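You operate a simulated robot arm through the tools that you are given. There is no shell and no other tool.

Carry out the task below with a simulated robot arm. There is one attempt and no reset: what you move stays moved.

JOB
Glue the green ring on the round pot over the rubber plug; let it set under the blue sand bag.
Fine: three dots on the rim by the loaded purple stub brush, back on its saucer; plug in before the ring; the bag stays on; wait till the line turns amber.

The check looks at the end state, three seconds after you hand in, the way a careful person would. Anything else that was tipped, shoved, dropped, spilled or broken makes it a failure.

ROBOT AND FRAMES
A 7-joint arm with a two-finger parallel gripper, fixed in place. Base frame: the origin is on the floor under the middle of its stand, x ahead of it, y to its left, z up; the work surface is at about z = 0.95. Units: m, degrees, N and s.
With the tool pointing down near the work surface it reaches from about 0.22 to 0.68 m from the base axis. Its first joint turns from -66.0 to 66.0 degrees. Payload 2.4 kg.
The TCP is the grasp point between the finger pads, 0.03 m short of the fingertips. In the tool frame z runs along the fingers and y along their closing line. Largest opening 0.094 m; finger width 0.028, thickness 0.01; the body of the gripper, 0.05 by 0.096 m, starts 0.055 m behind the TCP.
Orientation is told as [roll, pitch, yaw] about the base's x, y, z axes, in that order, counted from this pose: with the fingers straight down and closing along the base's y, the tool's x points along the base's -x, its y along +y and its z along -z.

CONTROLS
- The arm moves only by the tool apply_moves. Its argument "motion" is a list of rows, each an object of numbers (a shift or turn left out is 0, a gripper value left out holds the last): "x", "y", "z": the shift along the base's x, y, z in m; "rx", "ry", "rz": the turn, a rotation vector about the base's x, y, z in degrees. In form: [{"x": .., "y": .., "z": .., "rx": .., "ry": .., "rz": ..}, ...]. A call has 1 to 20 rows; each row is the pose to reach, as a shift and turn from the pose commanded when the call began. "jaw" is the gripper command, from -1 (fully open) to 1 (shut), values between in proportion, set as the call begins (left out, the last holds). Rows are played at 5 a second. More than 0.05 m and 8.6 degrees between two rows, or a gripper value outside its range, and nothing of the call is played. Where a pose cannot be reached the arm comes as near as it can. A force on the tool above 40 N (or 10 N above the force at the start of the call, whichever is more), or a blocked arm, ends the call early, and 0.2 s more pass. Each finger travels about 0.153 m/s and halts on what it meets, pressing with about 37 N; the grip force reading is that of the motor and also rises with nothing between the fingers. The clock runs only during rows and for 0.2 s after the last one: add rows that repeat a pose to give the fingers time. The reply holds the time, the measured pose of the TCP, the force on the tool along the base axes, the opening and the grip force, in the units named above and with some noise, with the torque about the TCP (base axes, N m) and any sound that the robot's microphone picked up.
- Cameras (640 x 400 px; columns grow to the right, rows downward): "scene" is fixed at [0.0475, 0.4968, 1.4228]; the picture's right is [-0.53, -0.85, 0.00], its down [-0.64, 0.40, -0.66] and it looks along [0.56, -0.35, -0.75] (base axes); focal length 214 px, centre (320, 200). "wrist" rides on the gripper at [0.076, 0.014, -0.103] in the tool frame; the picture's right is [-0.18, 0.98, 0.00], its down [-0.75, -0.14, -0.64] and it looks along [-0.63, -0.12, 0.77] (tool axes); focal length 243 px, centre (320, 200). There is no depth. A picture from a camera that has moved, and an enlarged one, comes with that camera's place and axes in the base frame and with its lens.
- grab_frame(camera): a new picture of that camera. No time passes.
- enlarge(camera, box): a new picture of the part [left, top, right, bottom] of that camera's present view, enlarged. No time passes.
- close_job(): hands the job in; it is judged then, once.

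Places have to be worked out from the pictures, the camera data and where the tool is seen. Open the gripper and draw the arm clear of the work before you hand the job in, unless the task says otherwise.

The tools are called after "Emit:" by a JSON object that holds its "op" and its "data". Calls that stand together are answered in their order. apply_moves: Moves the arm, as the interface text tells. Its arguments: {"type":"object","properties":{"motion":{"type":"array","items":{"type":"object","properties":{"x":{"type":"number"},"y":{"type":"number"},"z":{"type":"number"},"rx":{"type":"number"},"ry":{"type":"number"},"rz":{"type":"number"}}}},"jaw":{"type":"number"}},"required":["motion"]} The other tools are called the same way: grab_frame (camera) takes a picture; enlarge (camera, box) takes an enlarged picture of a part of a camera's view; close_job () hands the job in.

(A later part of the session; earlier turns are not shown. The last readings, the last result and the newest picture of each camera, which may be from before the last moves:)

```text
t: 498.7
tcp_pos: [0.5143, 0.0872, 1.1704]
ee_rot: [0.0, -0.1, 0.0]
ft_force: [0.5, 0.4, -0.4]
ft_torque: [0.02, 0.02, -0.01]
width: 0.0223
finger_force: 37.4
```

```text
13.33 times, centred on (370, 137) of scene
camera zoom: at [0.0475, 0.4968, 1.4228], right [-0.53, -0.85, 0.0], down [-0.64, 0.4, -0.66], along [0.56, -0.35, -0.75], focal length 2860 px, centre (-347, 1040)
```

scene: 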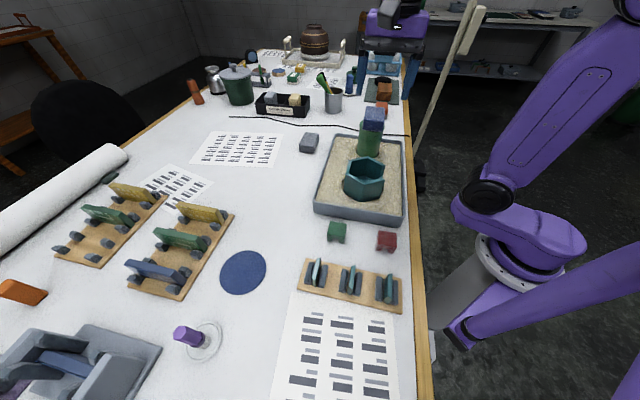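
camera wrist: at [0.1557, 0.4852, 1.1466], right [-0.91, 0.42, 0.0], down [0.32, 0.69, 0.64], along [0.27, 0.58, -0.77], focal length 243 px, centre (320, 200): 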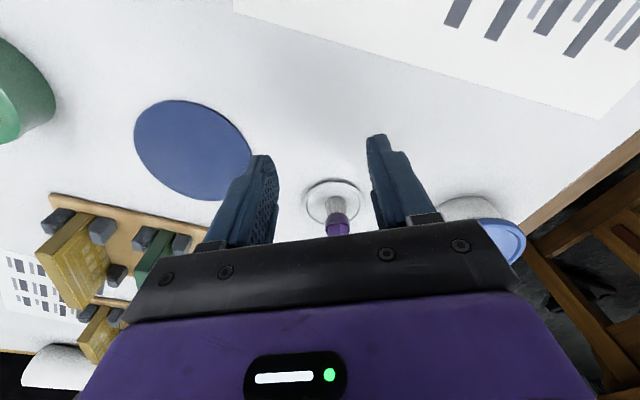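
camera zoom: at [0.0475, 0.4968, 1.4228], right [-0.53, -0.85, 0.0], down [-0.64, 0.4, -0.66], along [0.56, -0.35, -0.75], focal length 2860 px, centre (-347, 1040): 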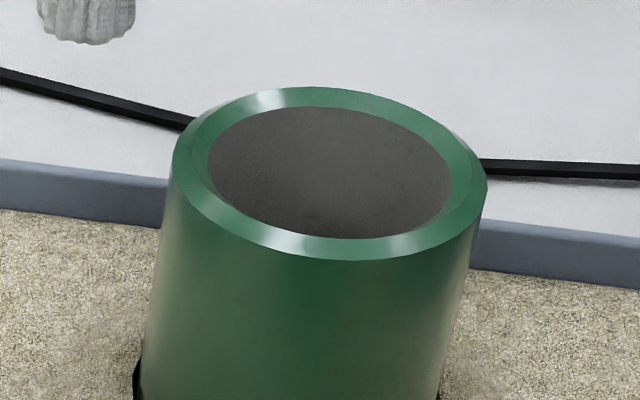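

Force isn't the issue. I'll run a controlled before/after comparison at an untouched rim spot that faces the scene camera (about 130°), to see if a dab leaves even a faint trace.

Emit:
{"op": "enlarge", "data": {"camera": "scene", "box": [359, 133, 379, 148]}}

Emit:
{"op": "apply_moves", "data": {"motion": [{"x": -0.035, "z": 0.003}, {"x": -0.06, "y": -0.004, "z": 0.003}, {"x": -0.0755, "y": -0.0068, "z": 0.0}, {"x": -0.0755, "y": -0.0068, "z": -0.012}, {"x": -0.0755, "y": -0.0068, "z": -0.018}, {"x": -0.0755, "y": -0.0068, "z": -0.0198}, {"x": -0.0755, "y": -0.0068, "z": -0.02}, {"x": -0.0755, "y": -0.0068, "z": -0.0201}, {"x": -0.0755, "y": -0.0068, "z": -0.0201}, {"x": -0.0755, "y": -0.0068, "z": -0.0201}, {"x": -0.0755, "y": -0.0068, "z": -0.0201}]}}

Emit:
{"op": "enlarge", "data": {"camera": "scene", "box": [345, 110, 395, 155]}}

Emit:
{"op": "apply_moves", "data": {"motion": [{"z": 0.004}, {"z": 0.012}, {"z": 0.02}, {"x": 0.035, "y": 0.003, "z": 0.021}, {"x": 0.0755, "y": 0.0068, "z": 0.0201}]}}

Emit:
{"op": "enlarge", "data": {"camera": "scene", "box": [359, 133, 379, 148]}}

```text
16.00 times, centred on (369, 140) of scene
camera zoom: at [0.0475, 0.4968, 1.4228], right [-0.53, -0.85, 0.0], down [-0.64, 0.4, -0.66], along [0.56, -0.35, -0.75], focal length 3432 px, centre (-464, 1152)
```

zoom: 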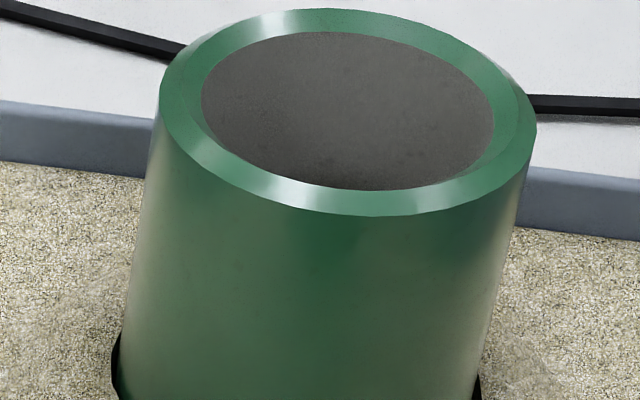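

```text
t: 501.1
tcp_pos: [0.439, 0.081, 1.1506]
ee_rot: [0.0, -0.1, -0.1]
ft_force: [0.4, 0.7, -0.3]
ft_torque: [0.0, -0.02, 0.03]
width: 0.0224
finger_force: 36.9
```

```text
8.89 times, centred on (370, 132) of scene
camera zoom: at [0.0475, 0.4968, 1.4228], right [-0.53, -0.85, 0.0], down [-0.64, 0.4, -0.66], along [0.56, -0.35, -0.75], focal length 1906 px, centre (-124, 800)
```

zoom: 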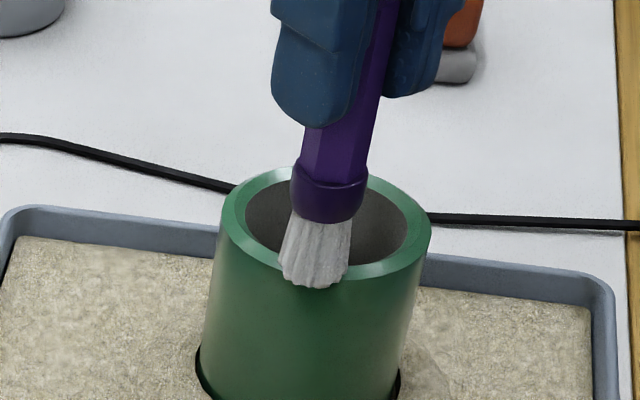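

```text
t: 502.3
tcp_pos: [0.514, 0.0884, 1.1693]
ee_rot: [0.0, -0.1, 0.0]
ft_force: [-0.8, 0.6, -1.2]
ft_torque: [-0.02, 0.01, 0.0]
width: 0.0223
finger_force: 36.9
```

```text
16.00 times, centred on (369, 140) of scene
camera zoom: at [0.0475, 0.4968, 1.4228], right [-0.53, -0.85, 0.0], down [-0.64, 0.4, -0.66], along [0.56, -0.35, -0.75], focal length 3432 px, centre (-464, 1152)
```

zoom: 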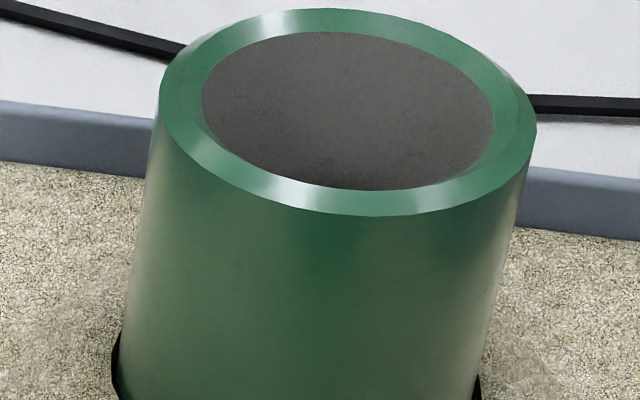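

That spot was a hair short of touching. I'll survey the rim systematically with short firm dabs at angles not tried yet (0°, 30°, 105°, 120°, 150°, 225°, 240°, 270°), in case only particular places count.

Emit:
{"op": "apply_moves", "data": {"motion": [{"x": -0.0242, "y": -0.0307, "z": -0.0057}, {"x": -0.0242, "y": -0.0307, "z": -0.0147}, {"x": -0.0242, "y": -0.0307, "z": -0.0196}, {"x": -0.0242, "y": -0.0307, "z": -0.0197}, {"x": -0.0242, "y": -0.0307, "z": -0.0197}, {"x": -0.0242, "y": -0.0307, "z": -0.0147}, {"x": -0.0284, "y": -0.0151, "z": -0.0147}, {"x": -0.0284, "y": -0.0151, "z": -0.0196}, {"x": -0.0284, "y": -0.0151, "z": -0.0197}, {"x": -0.0284, "y": -0.0151, "z": -0.0197}, {"x": -0.0284, "y": -0.0151, "z": -0.0147}, {"x": -0.0635, "y": -0.0006, "z": -0.0147}, {"x": -0.0635, "y": -0.0006, "z": -0.0196}, {"x": -0.0635, "y": -0.0006, "z": -0.0197}, {"x": -0.0635, "y": -0.0006, "z": -0.0197}, {"x": -0.0635, "y": -0.0006, "z": -0.0147}, {"x": -0.071, "y": -0.0037, "z": -0.0147}, {"x": -0.071, "y": -0.0037, "z": -0.0196}, {"x": -0.071, "y": -0.0037, "z": -0.0197}, {"x": -0.071, "y": -0.0037, "z": -0.0197}]}}

Emit:
{"op": "apply_moves", "data": {"motion": [{"z": 0.005}, {"x": -0.0114, "y": -0.0114, "z": 0.005}, {"x": -0.0114, "y": -0.0114, "z": 0.0001}, {"x": -0.0114, "y": -0.0114, "z": 0.0}, {"x": -0.0114, "y": -0.0114, "z": 0.0}, {"x": -0.0114, "y": -0.0114, "z": 0.005}, {"x": -0.0065, "y": -0.0491, "z": 0.005}, {"x": -0.0065, "y": -0.0491, "z": 0.0001}, {"x": -0.0065, "y": -0.0491, "z": 0.0}, {"x": -0.0065, "y": -0.0491, "z": 0.0}, {"x": -0.0065, "y": -0.0491, "z": 0.005}, {"x": 0.0, "y": -0.054, "z": 0.005}, {"x": 0.0, "y": -0.054, "z": 0.0001}, {"x": 0.0, "y": -0.054, "z": 0.0}, {"x": 0.0, "y": -0.054, "z": 0.0}, {"x": 0.0, "y": -0.054, "z": 0.005}, {"x": 0.0156, "y": -0.0582, "z": 0.005}, {"x": 0.0156, "y": -0.0582, "z": 0.0001}, {"x": 0.0156, "y": -0.0582, "z": 0.0}, {"x": 0.0156, "y": -0.0582, "z": 0.0}]}}

Emit:
{"op": "apply_moves", "data": {"motion": [{"z": 0.005}, {"z": 0.02}, {"x": 0.03, "y": 0.02, "z": 0.02}, {"x": 0.0554, "y": 0.062, "z": 0.02}, {"x": 0.0554, "y": 0.062, "z": 0.02}]}}

Emit:
{"op": "enlarge", "data": {"camera": "wrist", "box": [220, 0, 360, 120]}}

Emit:
{"op": "enlarge", "data": {"camera": "scene", "box": [350, 122, 390, 152]}}

```text
t: 506.5
tcp_pos: [0.4441, 0.0846, 1.1507]
ee_rot: [0.0, -0.2, 0.0]
ft_force: [-0.4, 0.4, -0.3]
ft_torque: [0.01, -0.03, 0.0]
width: 0.0224
finger_force: 37.0
```

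```text
t: 510.7
tcp_pos: [0.4584, 0.0251, 1.1515]
ee_rot: [0.1, -0.2, -0.1]
ft_force: [-0.1, 0.0, -0.3]
ft_torque: [0.03, 0.04, 0.02]
width: 0.0223
finger_force: 37.0
```

```text
t: 511.9
tcp_pos: [0.5133, 0.088, 1.1697]
ee_rot: [0.0, 0.0, 0.1]
ft_force: [0.8, -0.3, -1.3]
ft_torque: [0.01, -0.01, -0.02]
width: 0.0221
finger_force: 37.1
```

```text
3.33 times, centred on (290, 60) of wrist
camera zoom: at [0.4372, 0.1016, 1.2715], right [0.18, 0.98, 0.0], down [0.75, -0.14, 0.64], along [0.63, -0.12, -0.77], focal length 809 px, centre (420, 667)
```

zoom: 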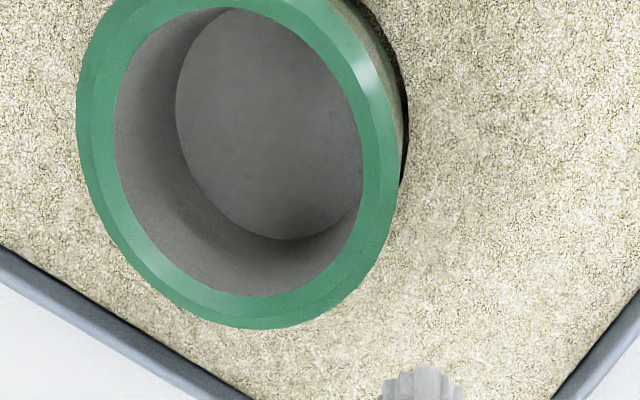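

```text
13.33 times, centred on (370, 137) of scene
camera zoom: at [0.0475, 0.4969, 1.4228], right [-0.53, -0.85, 0.0], down [-0.64, 0.4, -0.66], along [0.56, -0.35, -0.75], focal length 2860 px, centre (-347, 1040)
```

zoom: 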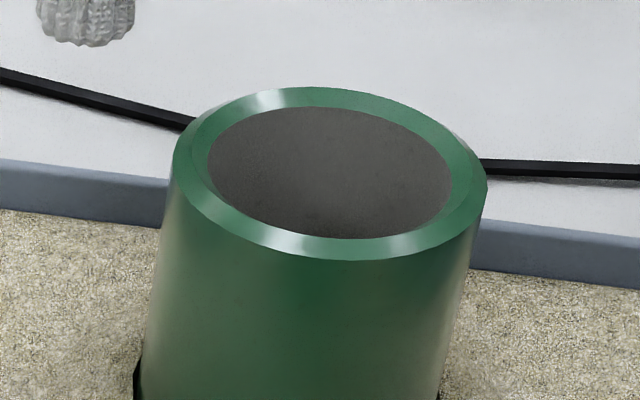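

I mis-tracked the height by 0.4 mm, so those were hovers rather than touches. Repeating the survey with real contact.

Emit:
{"op": "apply_moves", "data": {"motion": [{"x": -0.0242, "y": -0.0307, "z": -0.0057}, {"x": -0.0242, "y": -0.0307, "z": -0.0157}, {"x": -0.0242, "y": -0.0307, "z": -0.0204}, {"x": -0.0242, "y": -0.0307, "z": -0.0207}, {"x": -0.0242, "y": -0.0307, "z": -0.0207}, {"x": -0.0242, "y": -0.0307, "z": -0.0157}, {"x": -0.0284, "y": -0.0151, "z": -0.0157}, {"x": -0.0284, "y": -0.0151, "z": -0.0204}, {"x": -0.0284, "y": -0.0151, "z": -0.0207}, {"x": -0.0284, "y": -0.0151, "z": -0.0207}, {"x": -0.0284, "y": -0.0151, "z": -0.0157}, {"x": -0.0635, "y": -0.0006, "z": -0.0157}, {"x": -0.0635, "y": -0.0006, "z": -0.0204}, {"x": -0.0635, "y": -0.0006, "z": -0.0207}, {"x": -0.0635, "y": -0.0006, "z": -0.0207}, {"x": -0.0635, "y": -0.0006, "z": -0.0157}, {"x": -0.071, "y": -0.0037, "z": -0.0157}, {"x": -0.071, "y": -0.0037, "z": -0.0204}, {"x": -0.071, "y": -0.0037, "z": -0.0207}, {"x": -0.071, "y": -0.0037, "z": -0.0207}]}}

Emit:
{"op": "apply_moves", "data": {"motion": [{"z": 0.005}, {"x": -0.0114, "y": -0.0114, "z": 0.005}, {"x": -0.0114, "y": -0.0114, "z": 0.0002}, {"x": -0.0114, "y": -0.0114, "z": 0.0}, {"x": -0.0114, "y": -0.0114, "z": 0.0}, {"x": -0.0114, "y": -0.0114, "z": 0.005}, {"x": -0.0065, "y": -0.0491, "z": 0.005}, {"x": -0.0065, "y": -0.0491, "z": 0.0002}, {"x": -0.0065, "y": -0.0491, "z": 0.0}, {"x": -0.0065, "y": -0.0491, "z": 0.0}, {"x": -0.0065, "y": -0.0491, "z": 0.005}, {"x": 0.0, "y": -0.054, "z": 0.005}, {"x": 0.0, "y": -0.054, "z": 0.0002}, {"x": 0.0, "y": -0.054, "z": 0.0}, {"x": 0.0, "y": -0.054, "z": 0.0}, {"x": 0.0, "y": -0.054, "z": 0.005}, {"x": 0.0156, "y": -0.0582, "z": 0.005}, {"x": 0.0156, "y": -0.0582, "z": 0.0002}, {"x": 0.0156, "y": -0.0582, "z": 0.0}, {"x": 0.0156, "y": -0.0582, "z": 0.0}]}}

Emit:
{"op": "apply_moves", "data": {"motion": [{"z": 0.005}, {"z": 0.02}, {"x": 0.03, "y": 0.02, "z": 0.02}, {"x": 0.0554, "y": 0.062, "z": 0.02}, {"x": 0.0554, "y": 0.062, "z": 0.02}]}}

Emit:
{"op": "enlarge", "data": {"camera": "wrist", "box": [220, 0, 360, 120]}}

Emit:
{"op": "enlarge", "data": {"camera": "scene", "box": [350, 122, 390, 152]}}

```text
t: 516.1
tcp_pos: [0.441, 0.0834, 1.1505]
ee_rot: [0.0, -0.1, 0.0]
ft_force: [-1.6, -0.2, 1.8]
ft_torque: [0.0, 0.03, -0.01]
width: 0.0223
finger_force: 36.5
```

```text
t: 520.3
tcp_pos: [0.4585, 0.0255, 1.1497]
ee_rot: [0.0, -0.1, 0.1]
ft_force: [0.6, -0.4, 1.5]
ft_torque: [0.01, -0.12, 0.02]
width: 0.0221
finger_force: 37.4
```

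```text
t: 521.5
tcp_pos: [0.5131, 0.0886, 1.17]
ee_rot: [0.1, -0.1, 0.0]
ft_force: [1.0, -0.4, -0.7]
ft_torque: [-0.01, -0.02, -0.01]
width: 0.0224
finger_force: 36.8
```

```text
3.33 times, centred on (290, 60) of wrist
camera zoom: at [0.4373, 0.1023, 1.2718], right [0.18, 0.98, 0.0], down [0.75, -0.14, 0.64], along [0.63, -0.12, -0.77], focal length 809 px, centre (420, 667)
```

zoom: 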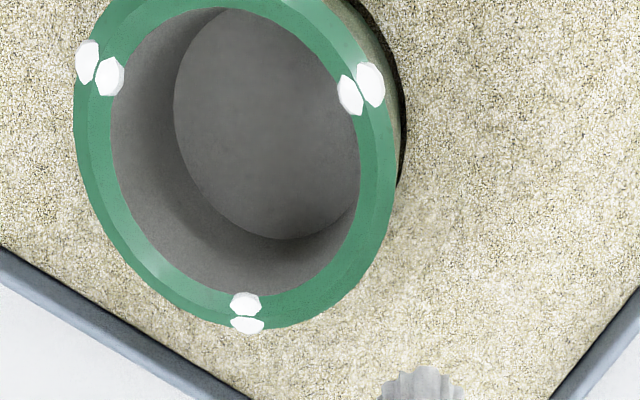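

```text
13.33 times, centred on (370, 137) of scene
camera zoom: at [0.0475, 0.4969, 1.4228], right [-0.53, -0.85, 0.0], down [-0.64, 0.4, -0.66], along [0.56, -0.35, -0.75], focal length 2860 px, centre (-347, 1040)
```

zoom: 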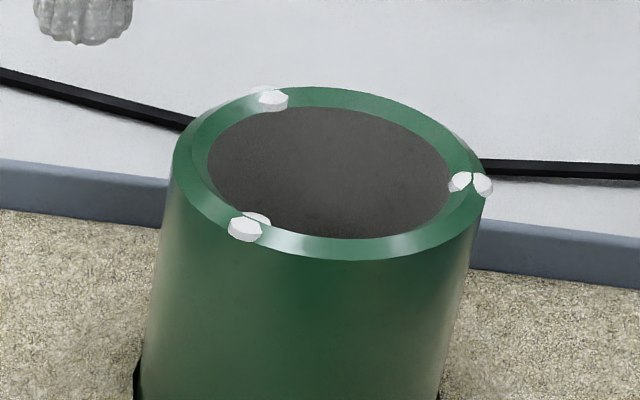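

White dots have appeared at about 0°, 105° and 225°: quick light taps are what count, not long presses. Now I must move fast: brush back to its saucer first.

Emit:
{"op": "apply_moves", "data": {"motion": [{"z": 0.02}, {"x": -0.026, "y": 0.0372, "z": 0.025, "rz": 5.5}, {"x": -0.0521, "y": 0.0744, "z": 0.025, "rz": 11}, {"x": -0.0781, "y": 0.1115, "z": 0.025, "rz": 16.5}, {"x": -0.1041, "y": 0.1487, "z": 0.025, "rz": 22}, {"x": -0.1302, "y": 0.1859, "z": 0.025, "rz": 27.5}, {"x": -0.1562, "y": 0.2231, "z": 0.025, "rz": 33}, {"x": -0.1822, "y": 0.2603, "z": 0.025, "rz": 38.5}, {"x": -0.2082, "y": 0.2974, "z": 0.025, "rz": 44}, {"x": -0.2343, "y": 0.3346, "z": 0.025, "rz": 49.5}, {"x": -0.2603, "y": 0.3718, "z": 0.025, "rz": 55}, {"x": -0.2863, "y": 0.409, "z": 0.025, "rz": 60.5}, {"x": -0.3124, "y": 0.4462, "z": 0.025, "rz": 66}, {"x": -0.31, "y": 0.4762, "z": -0.0076, "rz": 71}, {"x": -0.3074, "y": 0.5062, "z": -0.0403, "rz": 75.5}, {"x": -0.304, "y": 0.5325, "z": -0.0653, "rz": 75.5}, {"x": -0.302, "y": 0.5465, "z": -0.0953, "rz": 75.5}, {"x": -0.3014, "y": 0.5562, "z": -0.1153, "rz": 75.5}, {"x": -0.3014, "y": 0.5562, "z": -0.1215, "rz": 75.5}]}}

Emit:
{"op": "apply_moves", "data": {"motion": [{"z": -0.0018}, {"z": -0.0029}, {"z": -0.0036}]}}

Emit:
{"op": "enlarge", "data": {"camera": "wrist", "box": [260, 90, 380, 210]}}

```text
t: 525.5
tcp_pos: [0.2119, 0.6435, 1.0473]
ee_rot: [-0.1, -0.1, 75.5]
ft_force: [-0.2, 0.6, 0.0]
ft_torque: [0.0, -0.02, 0.03]
width: 0.0223
finger_force: 37.0
```

```text
t: 526.3
tcp_pos: [0.2123, 0.6435, 1.0449]
ee_rot: [0.1, -0.1, 75.5]
ft_force: [-0.1, 0.1, -0.6]
ft_torque: [-0.02, -0.02, -0.01]
width: 0.0221
finger_force: 36.9
```

```text
3.33 times, centred on (320, 150) of wrist
camera zoom: at [0.1792, 0.5731, 1.1461], right [-0.91, 0.42, 0.0], down [0.33, 0.69, 0.64], along [0.27, 0.58, -0.77], focal length 809 px, centre (320, 367)
```

zoom: 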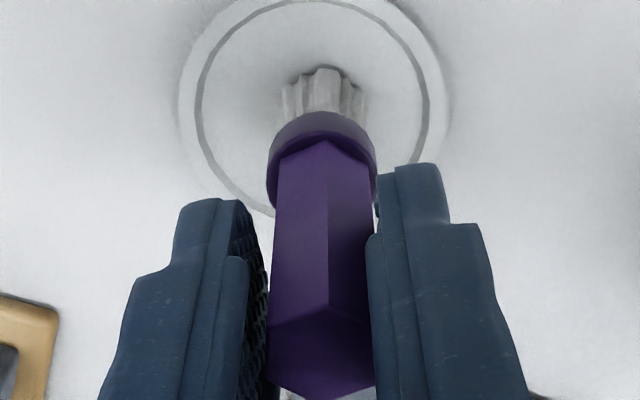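

Emit:
{"op": "apply_moves", "data": {"motion": [{"z": 0.0}, {"z": 0.0}, {"x": -0.01, "y": -0.038}, {"x": -0.02, "y": -0.077}, {"x": -0.022, "y": -0.085, "z": 0.045}, {"x": 0.0062, "y": -0.1065, "z": 0.075, "rz": -7.5}, {"x": 0.0345, "y": -0.128, "z": 0.08, "rz": -15}, {"x": 0.0627, "y": -0.1496, "z": 0.08, "rz": -22.5}, {"x": 0.0909, "y": -0.1711, "z": 0.08, "rz": -30}, {"x": 0.1192, "y": -0.1926, "z": 0.08, "rz": -37.5}, {"x": 0.1474, "y": -0.2141, "z": 0.08, "rz": -45}, {"x": 0.1756, "y": -0.2356, "z": 0.08, "rz": -52.5}, {"x": 0.2038, "y": -0.2572, "z": 0.08, "rz": -60}, {"x": 0.2321, "y": -0.2787, "z": 0.08, "rz": -67.5}, {"x": 0.2603, "y": -0.3002, "z": 0.08, "rz": -75.5}, {"x": 0.2603, "y": -0.3002, "z": 0.04, "rz": -75.5}, {"x": 0.2603, "y": -0.3002, "z": 0.005, "rz": -75.5}, {"x": 0.2603, "y": -0.3002, "z": -0.001, "rz": -75.5}, {"x": 0.2603, "y": -0.3002, "z": -0.001, "rz": -75.5}], "jaw": -0.45}}

Emit:
{"op": "enlarge", "data": {"camera": "scene", "box": [160, 300, 240, 370]}}

Emit:
{"op": "grab_frame", "data": {"camera": "wrist"}}

```text
t: 530.3
tcp_pos: [0.4719, 0.3447, 1.044]
ee_rot: [0.0, -0.1, -0.1]
ft_force: [-0.7, 0.9, -0.4]
ft_torque: [-0.02, -0.01, 0.02]
width: 0.0685
finger_force: 0.1
```

```text
5.71 times, centred on (200, 335) of scene
camera zoom: at [0.0475, 0.4968, 1.4228], right [-0.53, -0.85, 0.0], down [-0.64, 0.4, -0.66], along [0.56, -0.35, -0.75], focal length 1226 px, centre (1006, -571)
```

zoom: 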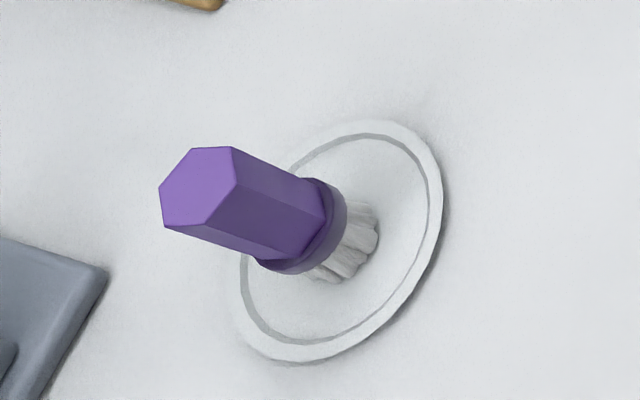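

```text
taken
camera wrist: at [0.3963, 0.3578, 1.145], right [0.18, 0.98, 0.0], down [0.75, -0.14, 0.64], along [0.63, -0.12, -0.77], focal length 243 px, centre (320, 200)
```

wrist: 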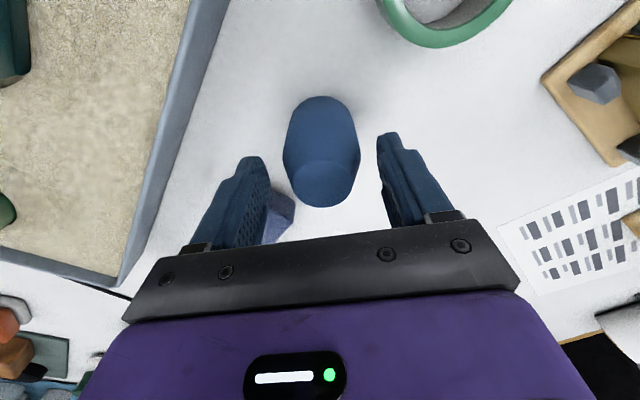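

Brush is upright on its saucer. Gripping the plug and inserting it, with the wrist turned −15° so the fingers stay away from the dots.

Emit:
{"op": "apply_moves", "data": {"motion": [{"z": 0.0}, {"z": 0.0}, {"z": 0.0}], "jaw": 1}}

Emit:
{"op": "apply_moves", "data": {"motion": [{"z": 0.02}, {"z": 0.06}, {"z": 0.1}, {"z": 0.135}, {"x": -0.002, "y": -0.041, "z": 0.135, "rz": -3}, {"x": -0.0041, "y": -0.0819, "z": 0.135, "rz": -6}, {"x": -0.0061, "y": -0.1229, "z": 0.135, "rz": -9}, {"x": -0.0082, "y": -0.1639, "z": 0.135, "rz": -12}, {"x": -0.0102, "y": -0.2049, "z": 0.135, "rz": -15}, {"x": -0.0123, "y": -0.2458, "z": 0.135, "rz": -15}, {"x": -0.0143, "y": -0.2868, "z": 0.135, "rz": -15}, {"x": -0.0148, "y": -0.2868, "z": 0.12, "rz": -15}, {"x": -0.0148, "y": -0.2868, "z": 0.118, "rz": -15}]}}

Emit:
{"op": "enlarge", "data": {"camera": "wrist", "box": [260, 50, 380, 170]}}

Emit:
{"op": "enlarge", "data": {"camera": "scene", "box": [340, 90, 400, 160]}}

```text
t: 531.1
tcp_pos: [0.4725, 0.3451, 1.0442]
ee_rot: [0.0, -0.1, 0.0]
ft_force: [-0.4, 1.1, 0.6]
ft_torque: [0.03, 0.01, -0.03]
width: 0.0463
finger_force: 37.0
```

```text
t: 533.9
tcp_pos: [0.4565, 0.0572, 1.1609]
ee_rot: [0.0, 0.0, -15.0]
ft_force: [0.0, 0.1, -0.2]
ft_torque: [-0.01, -0.03, -0.01]
width: 0.0461
finger_force: 37.0
```

```text
3.33 times, centred on (320, 110) of wrist
camera zoom: at [0.3871, 0.0897, 1.2628], right [0.43, 0.9, 0.0], down [0.69, -0.33, 0.64], along [0.58, -0.28, -0.77], focal length 809 px, centre (320, 500)
```

zoom: 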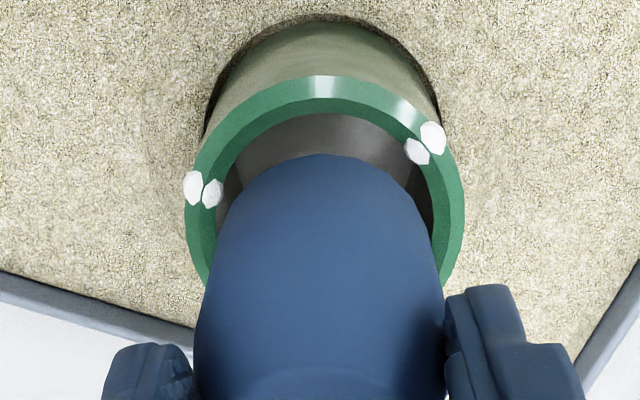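

```text
5.71 times, centred on (370, 125) of scene
camera zoom: at [0.0475, 0.4968, 1.4228], right [-0.53, -0.85, 0.0], down [-0.64, 0.4, -0.66], along [0.56, -0.35, -0.75], focal length 1226 px, centre (34, 629)
```

zoom: 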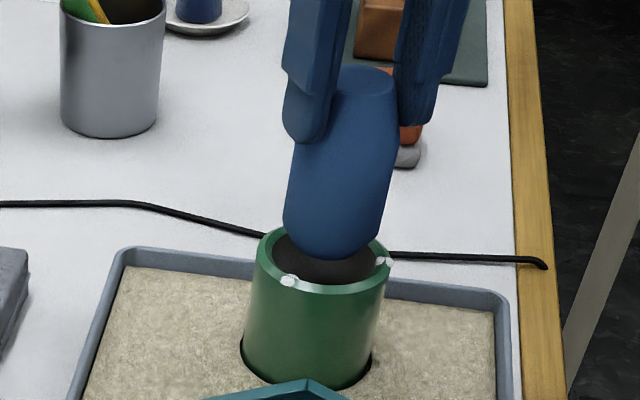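

Dots are clearly visible and the plug is centred. Lowering it in.

Emit:
{"op": "apply_moves", "data": {"motion": [{"z": -0.01}, {"z": -0.02}, {"z": -0.03}, {"z": -0.041}, {"z": -0.052}, {"z": -0.061}, {"z": -0.0665}]}}

Emit:
{"op": "enlarge", "data": {"camera": "scene", "box": [345, 105, 395, 155]}}

```text
t: 535.5
tcp_pos: [0.457, 0.0566, 1.0956]
ee_rot: [0.0, -0.1, -15.1]
ft_force: [0.7, 0.5, 0.5]
ft_torque: [0.03, 0.0, 0.0]
width: 0.0459
finger_force: 36.7
```

```text
8.00 times, centred on (370, 130) of scene
camera zoom: at [0.0475, 0.4968, 1.4228], right [-0.53, -0.85, 0.0], down [-0.64, 0.4, -0.66], along [0.56, -0.35, -0.75], focal length 1716 px, centre (-80, 760)
```

zoom: 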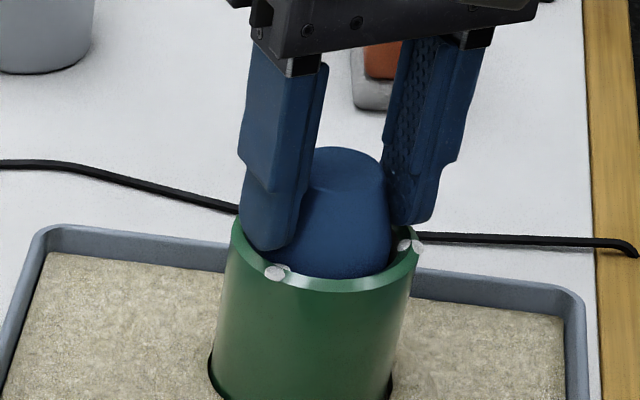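

Emit:
{"op": "apply_moves", "data": {"motion": [{"z": 0.0}, {"z": 0.0}, {"z": 0.045}, {"z": 0.09}, {"x": -0.0075, "y": 0.0411, "z": 0.09, "rz": 3}, {"x": -0.015, "y": 0.0821, "z": 0.09, "rz": 6}, {"x": -0.0225, "y": 0.1232, "z": 0.09, "rz": 9}, {"x": -0.03, "y": 0.1643, "z": 0.09, "rz": 12}, {"x": -0.0374, "y": 0.2053, "z": 0.09, "rz": 15}, {"x": -0.0449, "y": 0.2464, "z": 0.09, "rz": 15}, {"x": -0.0524, "y": 0.2875, "z": 0.09, "rz": 15}, {"x": -0.0599, "y": 0.3285, "z": 0.09, "rz": 15}, {"x": -0.0674, "y": 0.3696, "z": 0.09, "rz": 15}, {"x": -0.0674, "y": 0.3696, "z": 0.045, "rz": 15}, {"x": -0.0674, "y": 0.3696, "z": 0.0, "rz": 15}, {"x": -0.0674, "y": 0.3696, "z": -0.045, "rz": 15}, {"x": -0.0674, "y": 0.3696, "z": -0.085, "rz": 15}, {"x": -0.0674, "y": 0.3696, "z": -0.1043, "rz": 15}, {"x": -0.0674, "y": 0.3696, "z": -0.1043, "rz": 15}], "jaw": -0.9}}

Emit:
{"op": "enlarge", "data": {"camera": "scene", "box": [345, 110, 395, 160]}}

Emit:
{"op": "apply_moves", "data": {"motion": [{"z": 0.0}, {"z": 0.0}, {"z": 0.0}], "jaw": 1}}

Emit:
{"op": "enlarge", "data": {"camera": "wrist", "box": [240, 90, 400, 240]}}

```text
t: 539.5
tcp_pos: [0.3884, 0.4255, 0.9916]
ee_rot: [0.1, 0.0, 0.1]
ft_force: [-0.1, -1.3, 0.2]
ft_torque: [0.0, -0.02, -0.04]
width: 0.0891
finger_force: 0.0
```

```text
8.00 times, centred on (370, 135) of scene
camera zoom: at [0.0475, 0.4968, 1.4228], right [-0.53, -0.85, 0.0], down [-0.64, 0.4, -0.66], along [0.56, -0.35, -0.75], focal length 1716 px, centre (-80, 720)
```

zoom: 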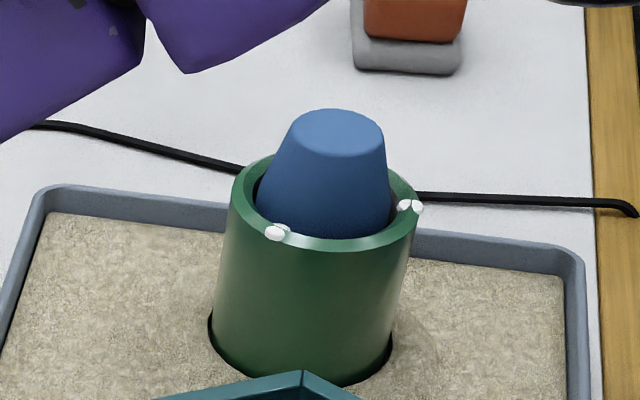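

```text
t: 540.3
tcp_pos: [0.3897, 0.4251, 0.992]
ee_rot: [0.1, -0.1, 0.0]
ft_force: [0.3, -0.5, 0.4]
ft_torque: [-0.03, -0.03, -0.01]
width: 0.0679
finger_force: 36.3
```

```text
2.67 times, centred on (320, 165) of wrist
camera zoom: at [0.3133, 0.4391, 1.0927], right [0.18, 0.98, 0.0], down [0.75, -0.14, 0.64], along [0.63, -0.12, -0.77], focal length 647 px, centre (320, 293)
```

zoom: 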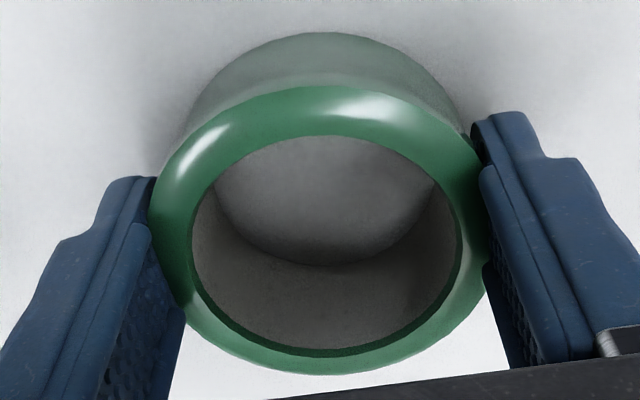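

Plug seated, dots intact. The ring sits 2 mm forward in the jaws, so I'll compensate while carrying it over.

Emit:
{"op": "apply_moves", "data": {"motion": [{"z": 0.02}, {"z": 0.065}, {"z": 0.11}, {"z": 0.15}, {"z": 0.17}, {"x": 0.0073, "y": -0.0411, "z": 0.17}, {"x": 0.0146, "y": -0.0822, "z": 0.17}, {"x": 0.0219, "y": -0.1233, "z": 0.17}, {"x": 0.0292, "y": -0.1644, "z": 0.17}, {"x": 0.0365, "y": -0.2056, "z": 0.17}, {"x": 0.0438, "y": -0.2467, "z": 0.17}, {"x": 0.0511, "y": -0.2878, "z": 0.17}, {"x": 0.0584, "y": -0.3289, "z": 0.17}, {"x": 0.0657, "y": -0.37, "z": 0.17}, {"x": 0.0657, "y": -0.37, "z": 0.15}, {"x": 0.0657, "y": -0.37, "z": 0.13}, {"x": 0.0657, "y": -0.37, "z": 0.1185}, {"x": 0.0657, "y": -0.37, "z": 0.1155}, {"x": 0.0657, "y": -0.37, "z": 0.1155}]}}

Emit:
{"op": "enlarge", "data": {"camera": "wrist", "box": [260, 70, 380, 150]}}

Emit:
{"op": "enlarge", "data": {"camera": "scene", "box": [350, 118, 390, 158]}}

```text
t: 544.3
tcp_pos: [0.456, 0.058, 1.1075]
ee_rot: [0.0, -0.1, -0.1]
ft_force: [0.6, 0.7, -1.0]
ft_torque: [0.0, 0.02, -0.02]
width: 0.0678
finger_force: 37.1
```

```text
5.00 times, centred on (320, 110) of wrist
camera zoom: at [0.3798, 0.0706, 1.2082], right [0.18, 0.98, 0.0], down [0.75, -0.14, 0.64], along [0.63, -0.12, -0.77], focal length 1213 px, centre (320, 650)
```

zoom: 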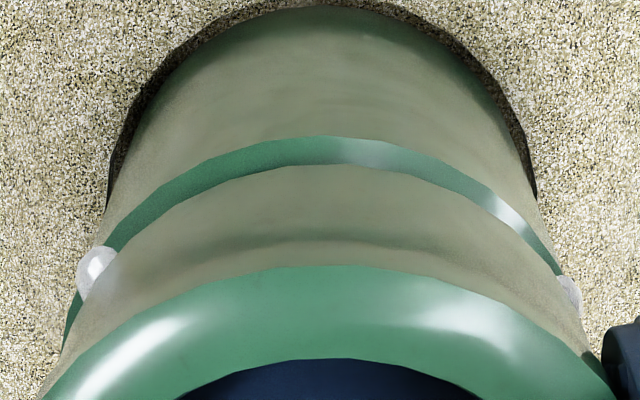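

```text
10.00 times, centred on (370, 138) of scene
camera zoom: at [0.0475, 0.4968, 1.4228], right [-0.53, -0.85, 0.0], down [-0.64, 0.4, -0.66], along [0.56, -0.35, -0.75], focal length 2145 px, centre (-180, 820)
```

zoom: 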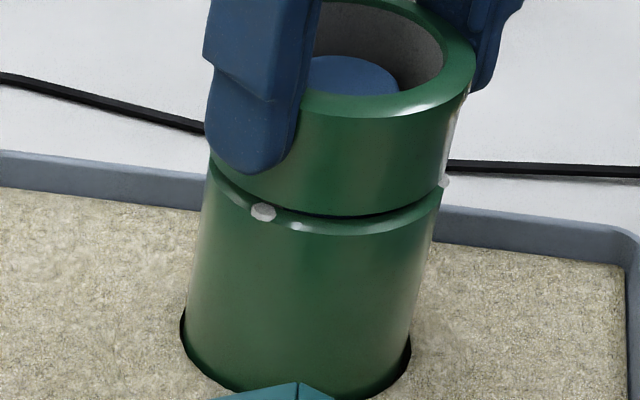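

Well aligned, with the dots just under the ring. Lowering onto them.

Emit:
{"op": "apply_moves", "data": {"motion": [{"y": -0.0003, "z": -0.002}, {"y": -0.0003, "z": -0.0038}, {"y": -0.0003, "z": -0.0048}, {"y": -0.0003, "z": -0.0056}]}}

Emit:
{"op": "apply_moves", "data": {"motion": [{"z": -0.0003}, {"z": -0.0006}]}}

```text
t: 545.3
tcp_pos: [0.4556, 0.057, 1.1021]
ee_rot: [0.0, -0.1, 0.0]
ft_force: [-0.4, -0.5, -0.8]
ft_torque: [-0.03, 0.01, 0.02]
width: 0.0676
finger_force: 36.9
```

```text
t: 545.9
tcp_pos: [0.4565, 0.0567, 1.1017]
ee_rot: [0.1, -0.2, 0.0]
ft_force: [-1.1, -0.5, 10.0]
ft_torque: [0.0, 0.25, -0.03]
width: 0.0682
finger_force: 36.5
```

Contact, 10 N. Releasing the ring gently and rising.

Emit:
{"op": "apply_moves", "data": {"motion": [{"z": 0.0004}]}}

Emit:
{"op": "apply_moves", "data": {"motion": [{"z": 0.0}, {"z": 0.0}, {"z": 0.03}, {"z": 0.07}, {"z": 0.1}], "jaw": -0.9}}

Emit:
{"op": "enlarge", "data": {"camera": "scene", "box": [350, 118, 390, 158]}}

Emit:
{"op": "enlarge", "data": {"camera": "wrist", "box": [270, 50, 370, 150]}}

```text
t: 546.3
tcp_pos: [0.4556, 0.0571, 1.1018]
ee_rot: [0.0, -0.3, 0.1]
ft_force: [1.0, 0.5, 8.4]
ft_torque: [0.04, 0.11, -0.07]
width: 0.068
finger_force: 36.6
```

```text
t: 547.5
tcp_pos: [0.4561, 0.0568, 1.202]
ee_rot: [-0.1, -0.1, 0.0]
ft_force: [-0.7, 0.7, 0.1]
ft_torque: [0.01, 0.01, 0.01]
width: 0.0895
finger_force: 0.1
```

```text
10.00 times, centred on (370, 138) of scene
camera zoom: at [0.0475, 0.4968, 1.4228], right [-0.53, -0.85, 0.0], down [-0.64, 0.4, -0.66], along [0.56, -0.35, -0.75], focal length 2145 px, centre (-180, 820)
```

zoom: 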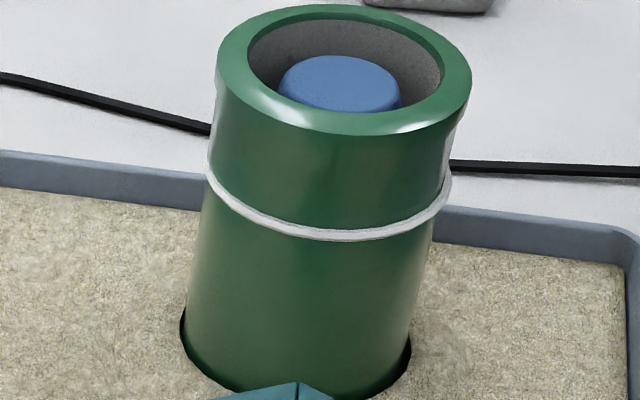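

```text
4.00 times, centred on (320, 100) of wrist
camera zoom: at [0.3797, 0.0703, 1.3029], right [0.18, 0.98, 0.0], down [0.75, -0.14, 0.64], along [0.63, -0.12, -0.77], focal length 970 px, centre (320, 600)
```

zoom: 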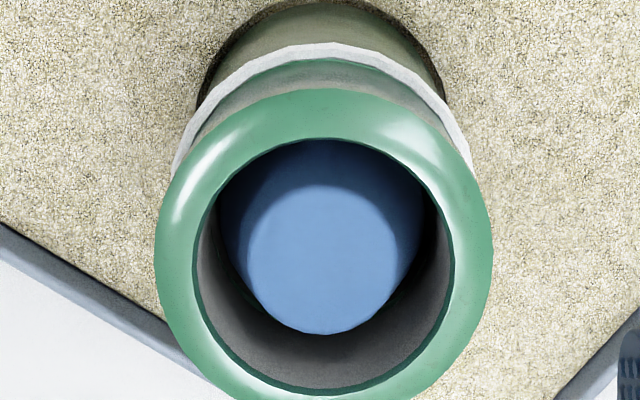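

A clear white glue line now runs all round the joint. Next the bag, without delay.

Emit:
{"op": "apply_moves", "data": {"motion": [{"x": 0.0173, "y": 0.0338, "rz": -7.5}, {"x": 0.0345, "y": 0.0676, "rz": -15}, {"x": 0.0518, "y": 0.1014, "rz": -22.5}, {"x": 0.069, "y": 0.1351, "rz": -30}, {"x": 0.0863, "y": 0.1689, "rz": -37.5}, {"x": 0.1035, "y": 0.2027, "rz": -45}, {"x": 0.1035, "y": 0.2027, "z": -0.04, "rz": -45}, {"x": 0.1035, "y": 0.2027, "z": -0.085, "rz": -45}, {"x": 0.1035, "y": 0.2027, "z": -0.13, "rz": -45}, {"x": 0.1035, "y": 0.2027, "z": -0.17, "rz": -45}, {"x": 0.1035, "y": 0.2027, "z": -0.195, "rz": -45}, {"x": 0.1035, "y": 0.2027, "z": -0.2061, "rz": -45}, {"x": 0.1035, "y": 0.2027, "z": -0.2061, "rz": -45}]}}

Emit:
{"op": "grab_frame", "data": {"camera": "wrist"}}

Emit:
{"op": "apply_moves", "data": {"motion": [{"z": 0.0}, {"z": 0.0}, {"z": 0.0}], "jaw": 1}}

Emit:
{"op": "apply_moves", "data": {"motion": [{"z": 0.03}, {"z": 0.075}, {"z": 0.12}, {"z": 0.165}, {"z": 0.19}, {"x": -0.0171, "y": -0.0332, "z": 0.19}, {"x": -0.0341, "y": -0.0664, "z": 0.19}, {"x": -0.0512, "y": -0.0996, "z": 0.19}, {"x": -0.0682, "y": -0.1328, "z": 0.19}, {"x": -0.0853, "y": -0.166, "z": 0.19}, {"x": -0.1023, "y": -0.1992, "z": 0.19}, {"x": -0.1023, "y": -0.1992, "z": 0.17}, {"x": -0.1023, "y": -0.1992, "z": 0.157}, {"x": -0.1023, "y": -0.1992, "z": 0.15}, {"x": -0.1023, "y": -0.1992, "z": 0.15}]}}

Emit:
{"op": "enlarge", "data": {"camera": "scene", "box": [345, 100, 395, 160]}}

Emit:
{"op": "enlarge", "data": {"camera": "wrist", "box": [240, 50, 400, 240]}}

```text
t: 550.3
tcp_pos: [0.5606, 0.259, 0.9938]
ee_rot: [0.1, -0.1, -45.0]
ft_force: [0.1, 0.3, 0.4]
ft_torque: [-0.01, -0.02, -0.01]
width: 0.0895
finger_force: 0.1
```

```text
taken
camera wrist: at [0.5158, 0.3225, 1.0957], right [0.83, 0.56, 0.0], down [0.43, -0.63, 0.64], along [0.36, -0.53, -0.77], focal length 243 px, centre (320, 200)
```

wrist: 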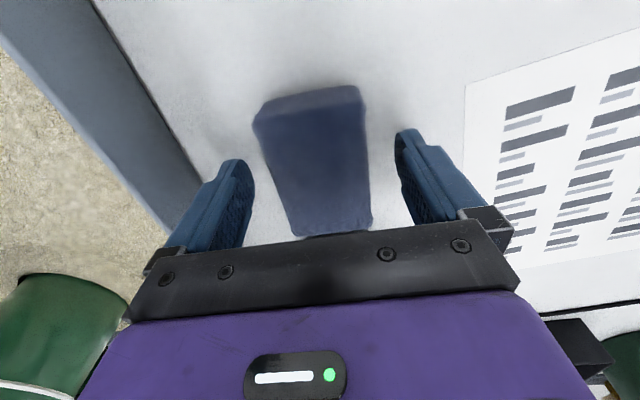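

```text
t: 551.1
tcp_pos: [0.56, 0.2582, 0.9946]
ee_rot: [0.0, -0.1, -45.0]
ft_force: [1.0, -0.4, 0.4]
ft_torque: [0.03, 0.01, -0.01]
width: 0.0574
finger_force: 37.5
```

```text
t: 554.3
tcp_pos: [0.4575, 0.0608, 1.1453]
ee_rot: [-0.1, -0.1, -45.0]
ft_force: [-0.1, -0.4, -2.8]
ft_torque: [0.02, 0.01, -0.01]
width: 0.0572
finger_force: 37.4
```

```text
6.67 times, centred on (370, 130) of scene
camera zoom: at [0.0475, 0.4968, 1.4228], right [-0.53, -0.85, 0.0], down [-0.64, 0.4, -0.66], along [0.56, -0.35, -0.75], focal length 1430 px, centre (-13, 667)
```

zoom: 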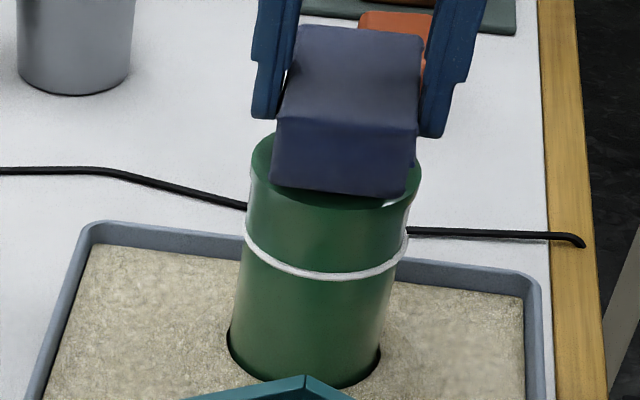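

```text
2.11 times, centred on (320, 145) of wrist
camera zoom: at [0.4138, 0.1235, 1.2467], right [0.83, 0.56, 0.0], down [0.43, -0.63, 0.64], along [0.36, -0.53, -0.77], focal length 511 px, centre (320, 316)
```

zoom: 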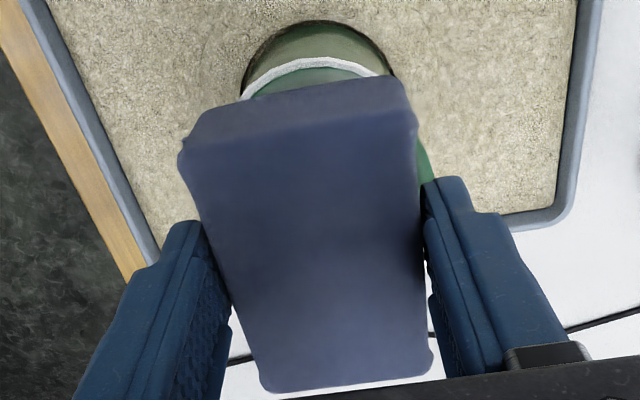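

White line intact; bag a few millimetres above. Lowering softly.

Emit:
{"op": "apply_moves", "data": {"motion": [{"z": -0.0018}, {"z": -0.0032}, {"z": -0.0043}, {"z": -0.0043}]}}

Emit:
{"op": "apply_moves", "data": {"motion": [{"z": -0.0003}, {"z": -0.0006}, {"z": -0.0006}]}}

```text
t: 555.3
tcp_pos: [0.4575, 0.0591, 1.1406]
ee_rot: [0.0, 0.0, -45.1]
ft_force: [-0.1, -0.4, -2.5]
ft_torque: [-0.01, 0.04, -0.02]
width: 0.0575
finger_force: 37.1
```

```text
t: 556.1
tcp_pos: [0.4575, 0.059, 1.1406]
ee_rot: [0.0, -0.2, -45.0]
ft_force: [-0.3, -0.1, -2.4]
ft_torque: [0.02, 0.02, 0.03]
width: 0.0576
finger_force: 36.6
```

Emit:
{"op": "apply_moves", "data": {"motion": [{"z": -0.0003}, {"z": -0.0006}, {"z": -0.0006}]}}

Emit:
{"op": "apply_moves", "data": {"motion": [{"z": -0.0003}, {"z": -0.0005}, {"z": -0.0005}]}}

```text
t: 556.9
tcp_pos: [0.4573, 0.0601, 1.1386]
ee_rot: [0.1, -0.1, -45.1]
ft_force: [-0.3, -0.2, -2.1]
ft_torque: [0.0, -0.03, 0.0]
width: 0.0572
finger_force: 36.5
```

```text
t: 557.7
tcp_pos: [0.4576, 0.0606, 1.1388]
ee_rot: [0.0, -0.1, -45.0]
ft_force: [-1.0, 0.5, 5.3]
ft_torque: [-0.03, 0.2, -0.07]
width: 0.0574
finger_force: 36.5
```

Bag touches the ring (about 8 N). Releasing, rising straight up and backing away.

Emit:
{"op": "apply_moves", "data": {"motion": [{"z": 0.0}, {"z": 0.0}, {"z": 0.0}, {"z": 0.02}, {"z": 0.05}, {"z": 0.09}, {"z": 0.12}, {"x": -0.03, "y": 0.03, "z": 0.12}, {"x": -0.06, "y": 0.06, "z": 0.12}, {"x": -0.09, "y": 0.09, "z": 0.12}, {"x": -0.09, "y": 0.09, "z": 0.12}], "jaw": -0.7}}

Emit:
{"op": "enlarge", "data": {"camera": "scene", "box": [345, 105, 395, 165]}}

Emit:
{"op": "grab_frame", "data": {"camera": "scene"}}

```text
t: 560.1
tcp_pos: [0.3658, 0.1506, 1.2584]
ee_rot: [0.1, -0.1, -45.0]
ft_force: [0.1, 0.9, -0.3]
ft_torque: [0.01, 0.0, 0.0]
width: 0.08
finger_force: 0.0
```

```text
6.67 times, centred on (370, 135) of scene
camera zoom: at [0.0474, 0.4968, 1.4228], right [-0.53, -0.85, 0.0], down [-0.64, 0.4, -0.66], along [0.56, -0.35, -0.75], focal length 1430 px, centre (-13, 633)
```

zoom: 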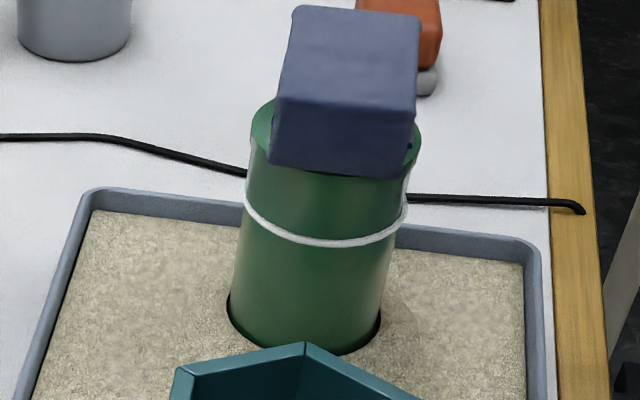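

```text
taken
```

scene: 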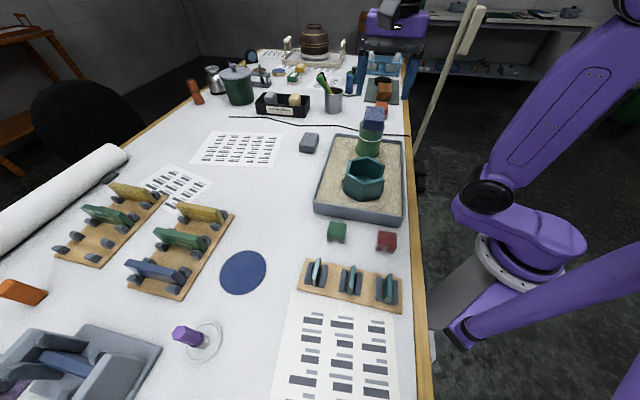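

The bag rests steadily on the ring over a bright white glue line, and the brush is on its saucer. Now I'll wait for amber.

Emit:
{"op": "apply_moves", "data": {"motion": [{"z": 0}, {"z": 0}, {"z": 0}, {"z": 0}, {"z": 0}, {"z": 0}, {"z": 0}, {"z": 0}, {"z": 0}, {"z": 0}, {"z": 0}, {"z": 0}, {"z": 0}, {"z": 0}, {"z": 0}, {"z": 0}, {"z": 0}, {"z": 0}, {"z": 0}, {"z": 0}]}}

Emit:
{"op": "apply_moves", "data": {"motion": [{"z": 0}, {"z": 0}, {"z": 0}, {"z": 0}, {"z": 0}, {"z": 0}, {"z": 0}, {"z": 0}, {"z": 0}, {"z": 0}, {"z": 0}, {"z": 0}, {"z": 0}, {"z": 0}, {"z": 0}, {"z": 0}, {"z": 0}, {"z": 0}, {"z": 0}, {"z": 0}]}}

Emit:
{"op": "enlarge", "data": {"camera": "scene", "box": [345, 105, 395, 165]}}

Emit:
{"op": "apply_moves", "data": {"motion": [{"z": 0}, {"z": 0}, {"z": 0}, {"z": 0}, {"z": 0}, {"z": 0}, {"z": 0}, {"z": 0}, {"z": 0}, {"z": 0}, {"z": 0}, {"z": 0}, {"z": 0}, {"z": 0}, {"z": 0}, {"z": 0}, {"z": 0}, {"z": 0}, {"z": 0}, {"z": 0}]}}

Emit:
{"op": "apply_moves", "data": {"motion": [{"z": 0}, {"z": 0}, {"z": 0}, {"z": 0}, {"z": 0}, {"z": 0}, {"z": 0}, {"z": 0}, {"z": 0}, {"z": 0}, {"z": 0}, {"z": 0}, {"z": 0}, {"z": 0}, {"z": 0}, {"z": 0}, {"z": 0}, {"z": 0}, {"z": 0}, {"z": 0}]}}

Emit:
{"op": "enlarge", "data": {"camera": "scene", "box": [345, 105, 395, 165]}}

```text
t: 564.3
tcp_pos: [0.3657, 0.1498, 1.26]
ee_rot: [0.0, -0.1, -45.0]
ft_force: [0.7, 0.1, 0.2]
ft_torque: [0.02, 0.02, 0.0]
width: 0.0799
finger_force: 0.0
```

```text
t: 568.5
tcp_pos: [0.3653, 0.1502, 1.2596]
ee_rot: [-0.1, -0.2, -45.0]
ft_force: [-0.6, 0.0, -0.6]
ft_torque: [0.0, 0.02, 0.01]
width: 0.0801
finger_force: 0.0
```

```text
6.67 times, centred on (370, 135) of scene
camera zoom: at [0.0475, 0.4968, 1.4228], right [-0.53, -0.85, 0.0], down [-0.64, 0.4, -0.66], along [0.56, -0.35, -0.75], focal length 1430 px, centre (-13, 633)
```

zoom: 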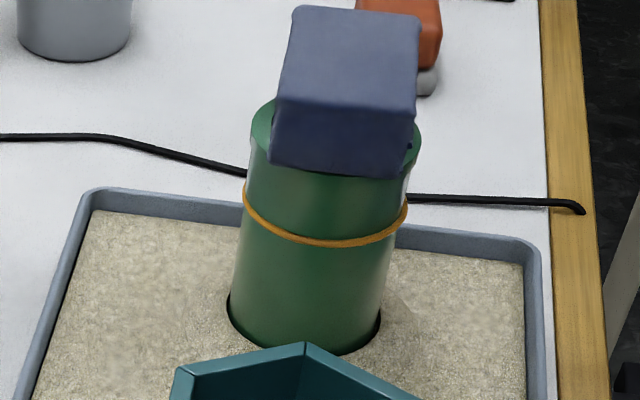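

```text
t: 572.7
tcp_pos: [0.366, 0.1492, 1.2587]
ee_rot: [-0.1, -0.1, -45.1]
ft_force: [0.3, -0.4, 1.0]
ft_torque: [-0.02, -0.02, 0.01]
width: 0.08
finger_force: 0.1
```

```text
t: 576.9
tcp_pos: [0.3663, 0.149, 1.2594]
ee_rot: [0.0, -0.1, -45.0]
ft_force: [0.1, 0.0, -0.3]
ft_torque: [0.01, 0.01, -0.02]
width: 0.08
finger_force: 0.1
```

```text
6.67 times, centred on (370, 135) of scene
camera zoom: at [0.0475, 0.4968, 1.4228], right [-0.53, -0.85, 0.0], down [-0.64, 0.4, -0.66], along [0.56, -0.35, -0.75], focal length 1430 px, centre (-13, 633)
```

zoom: 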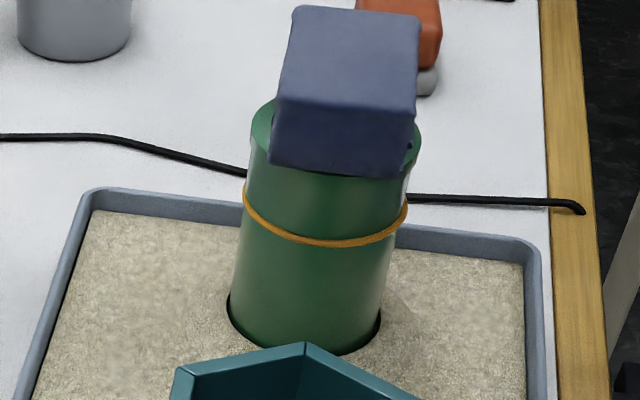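

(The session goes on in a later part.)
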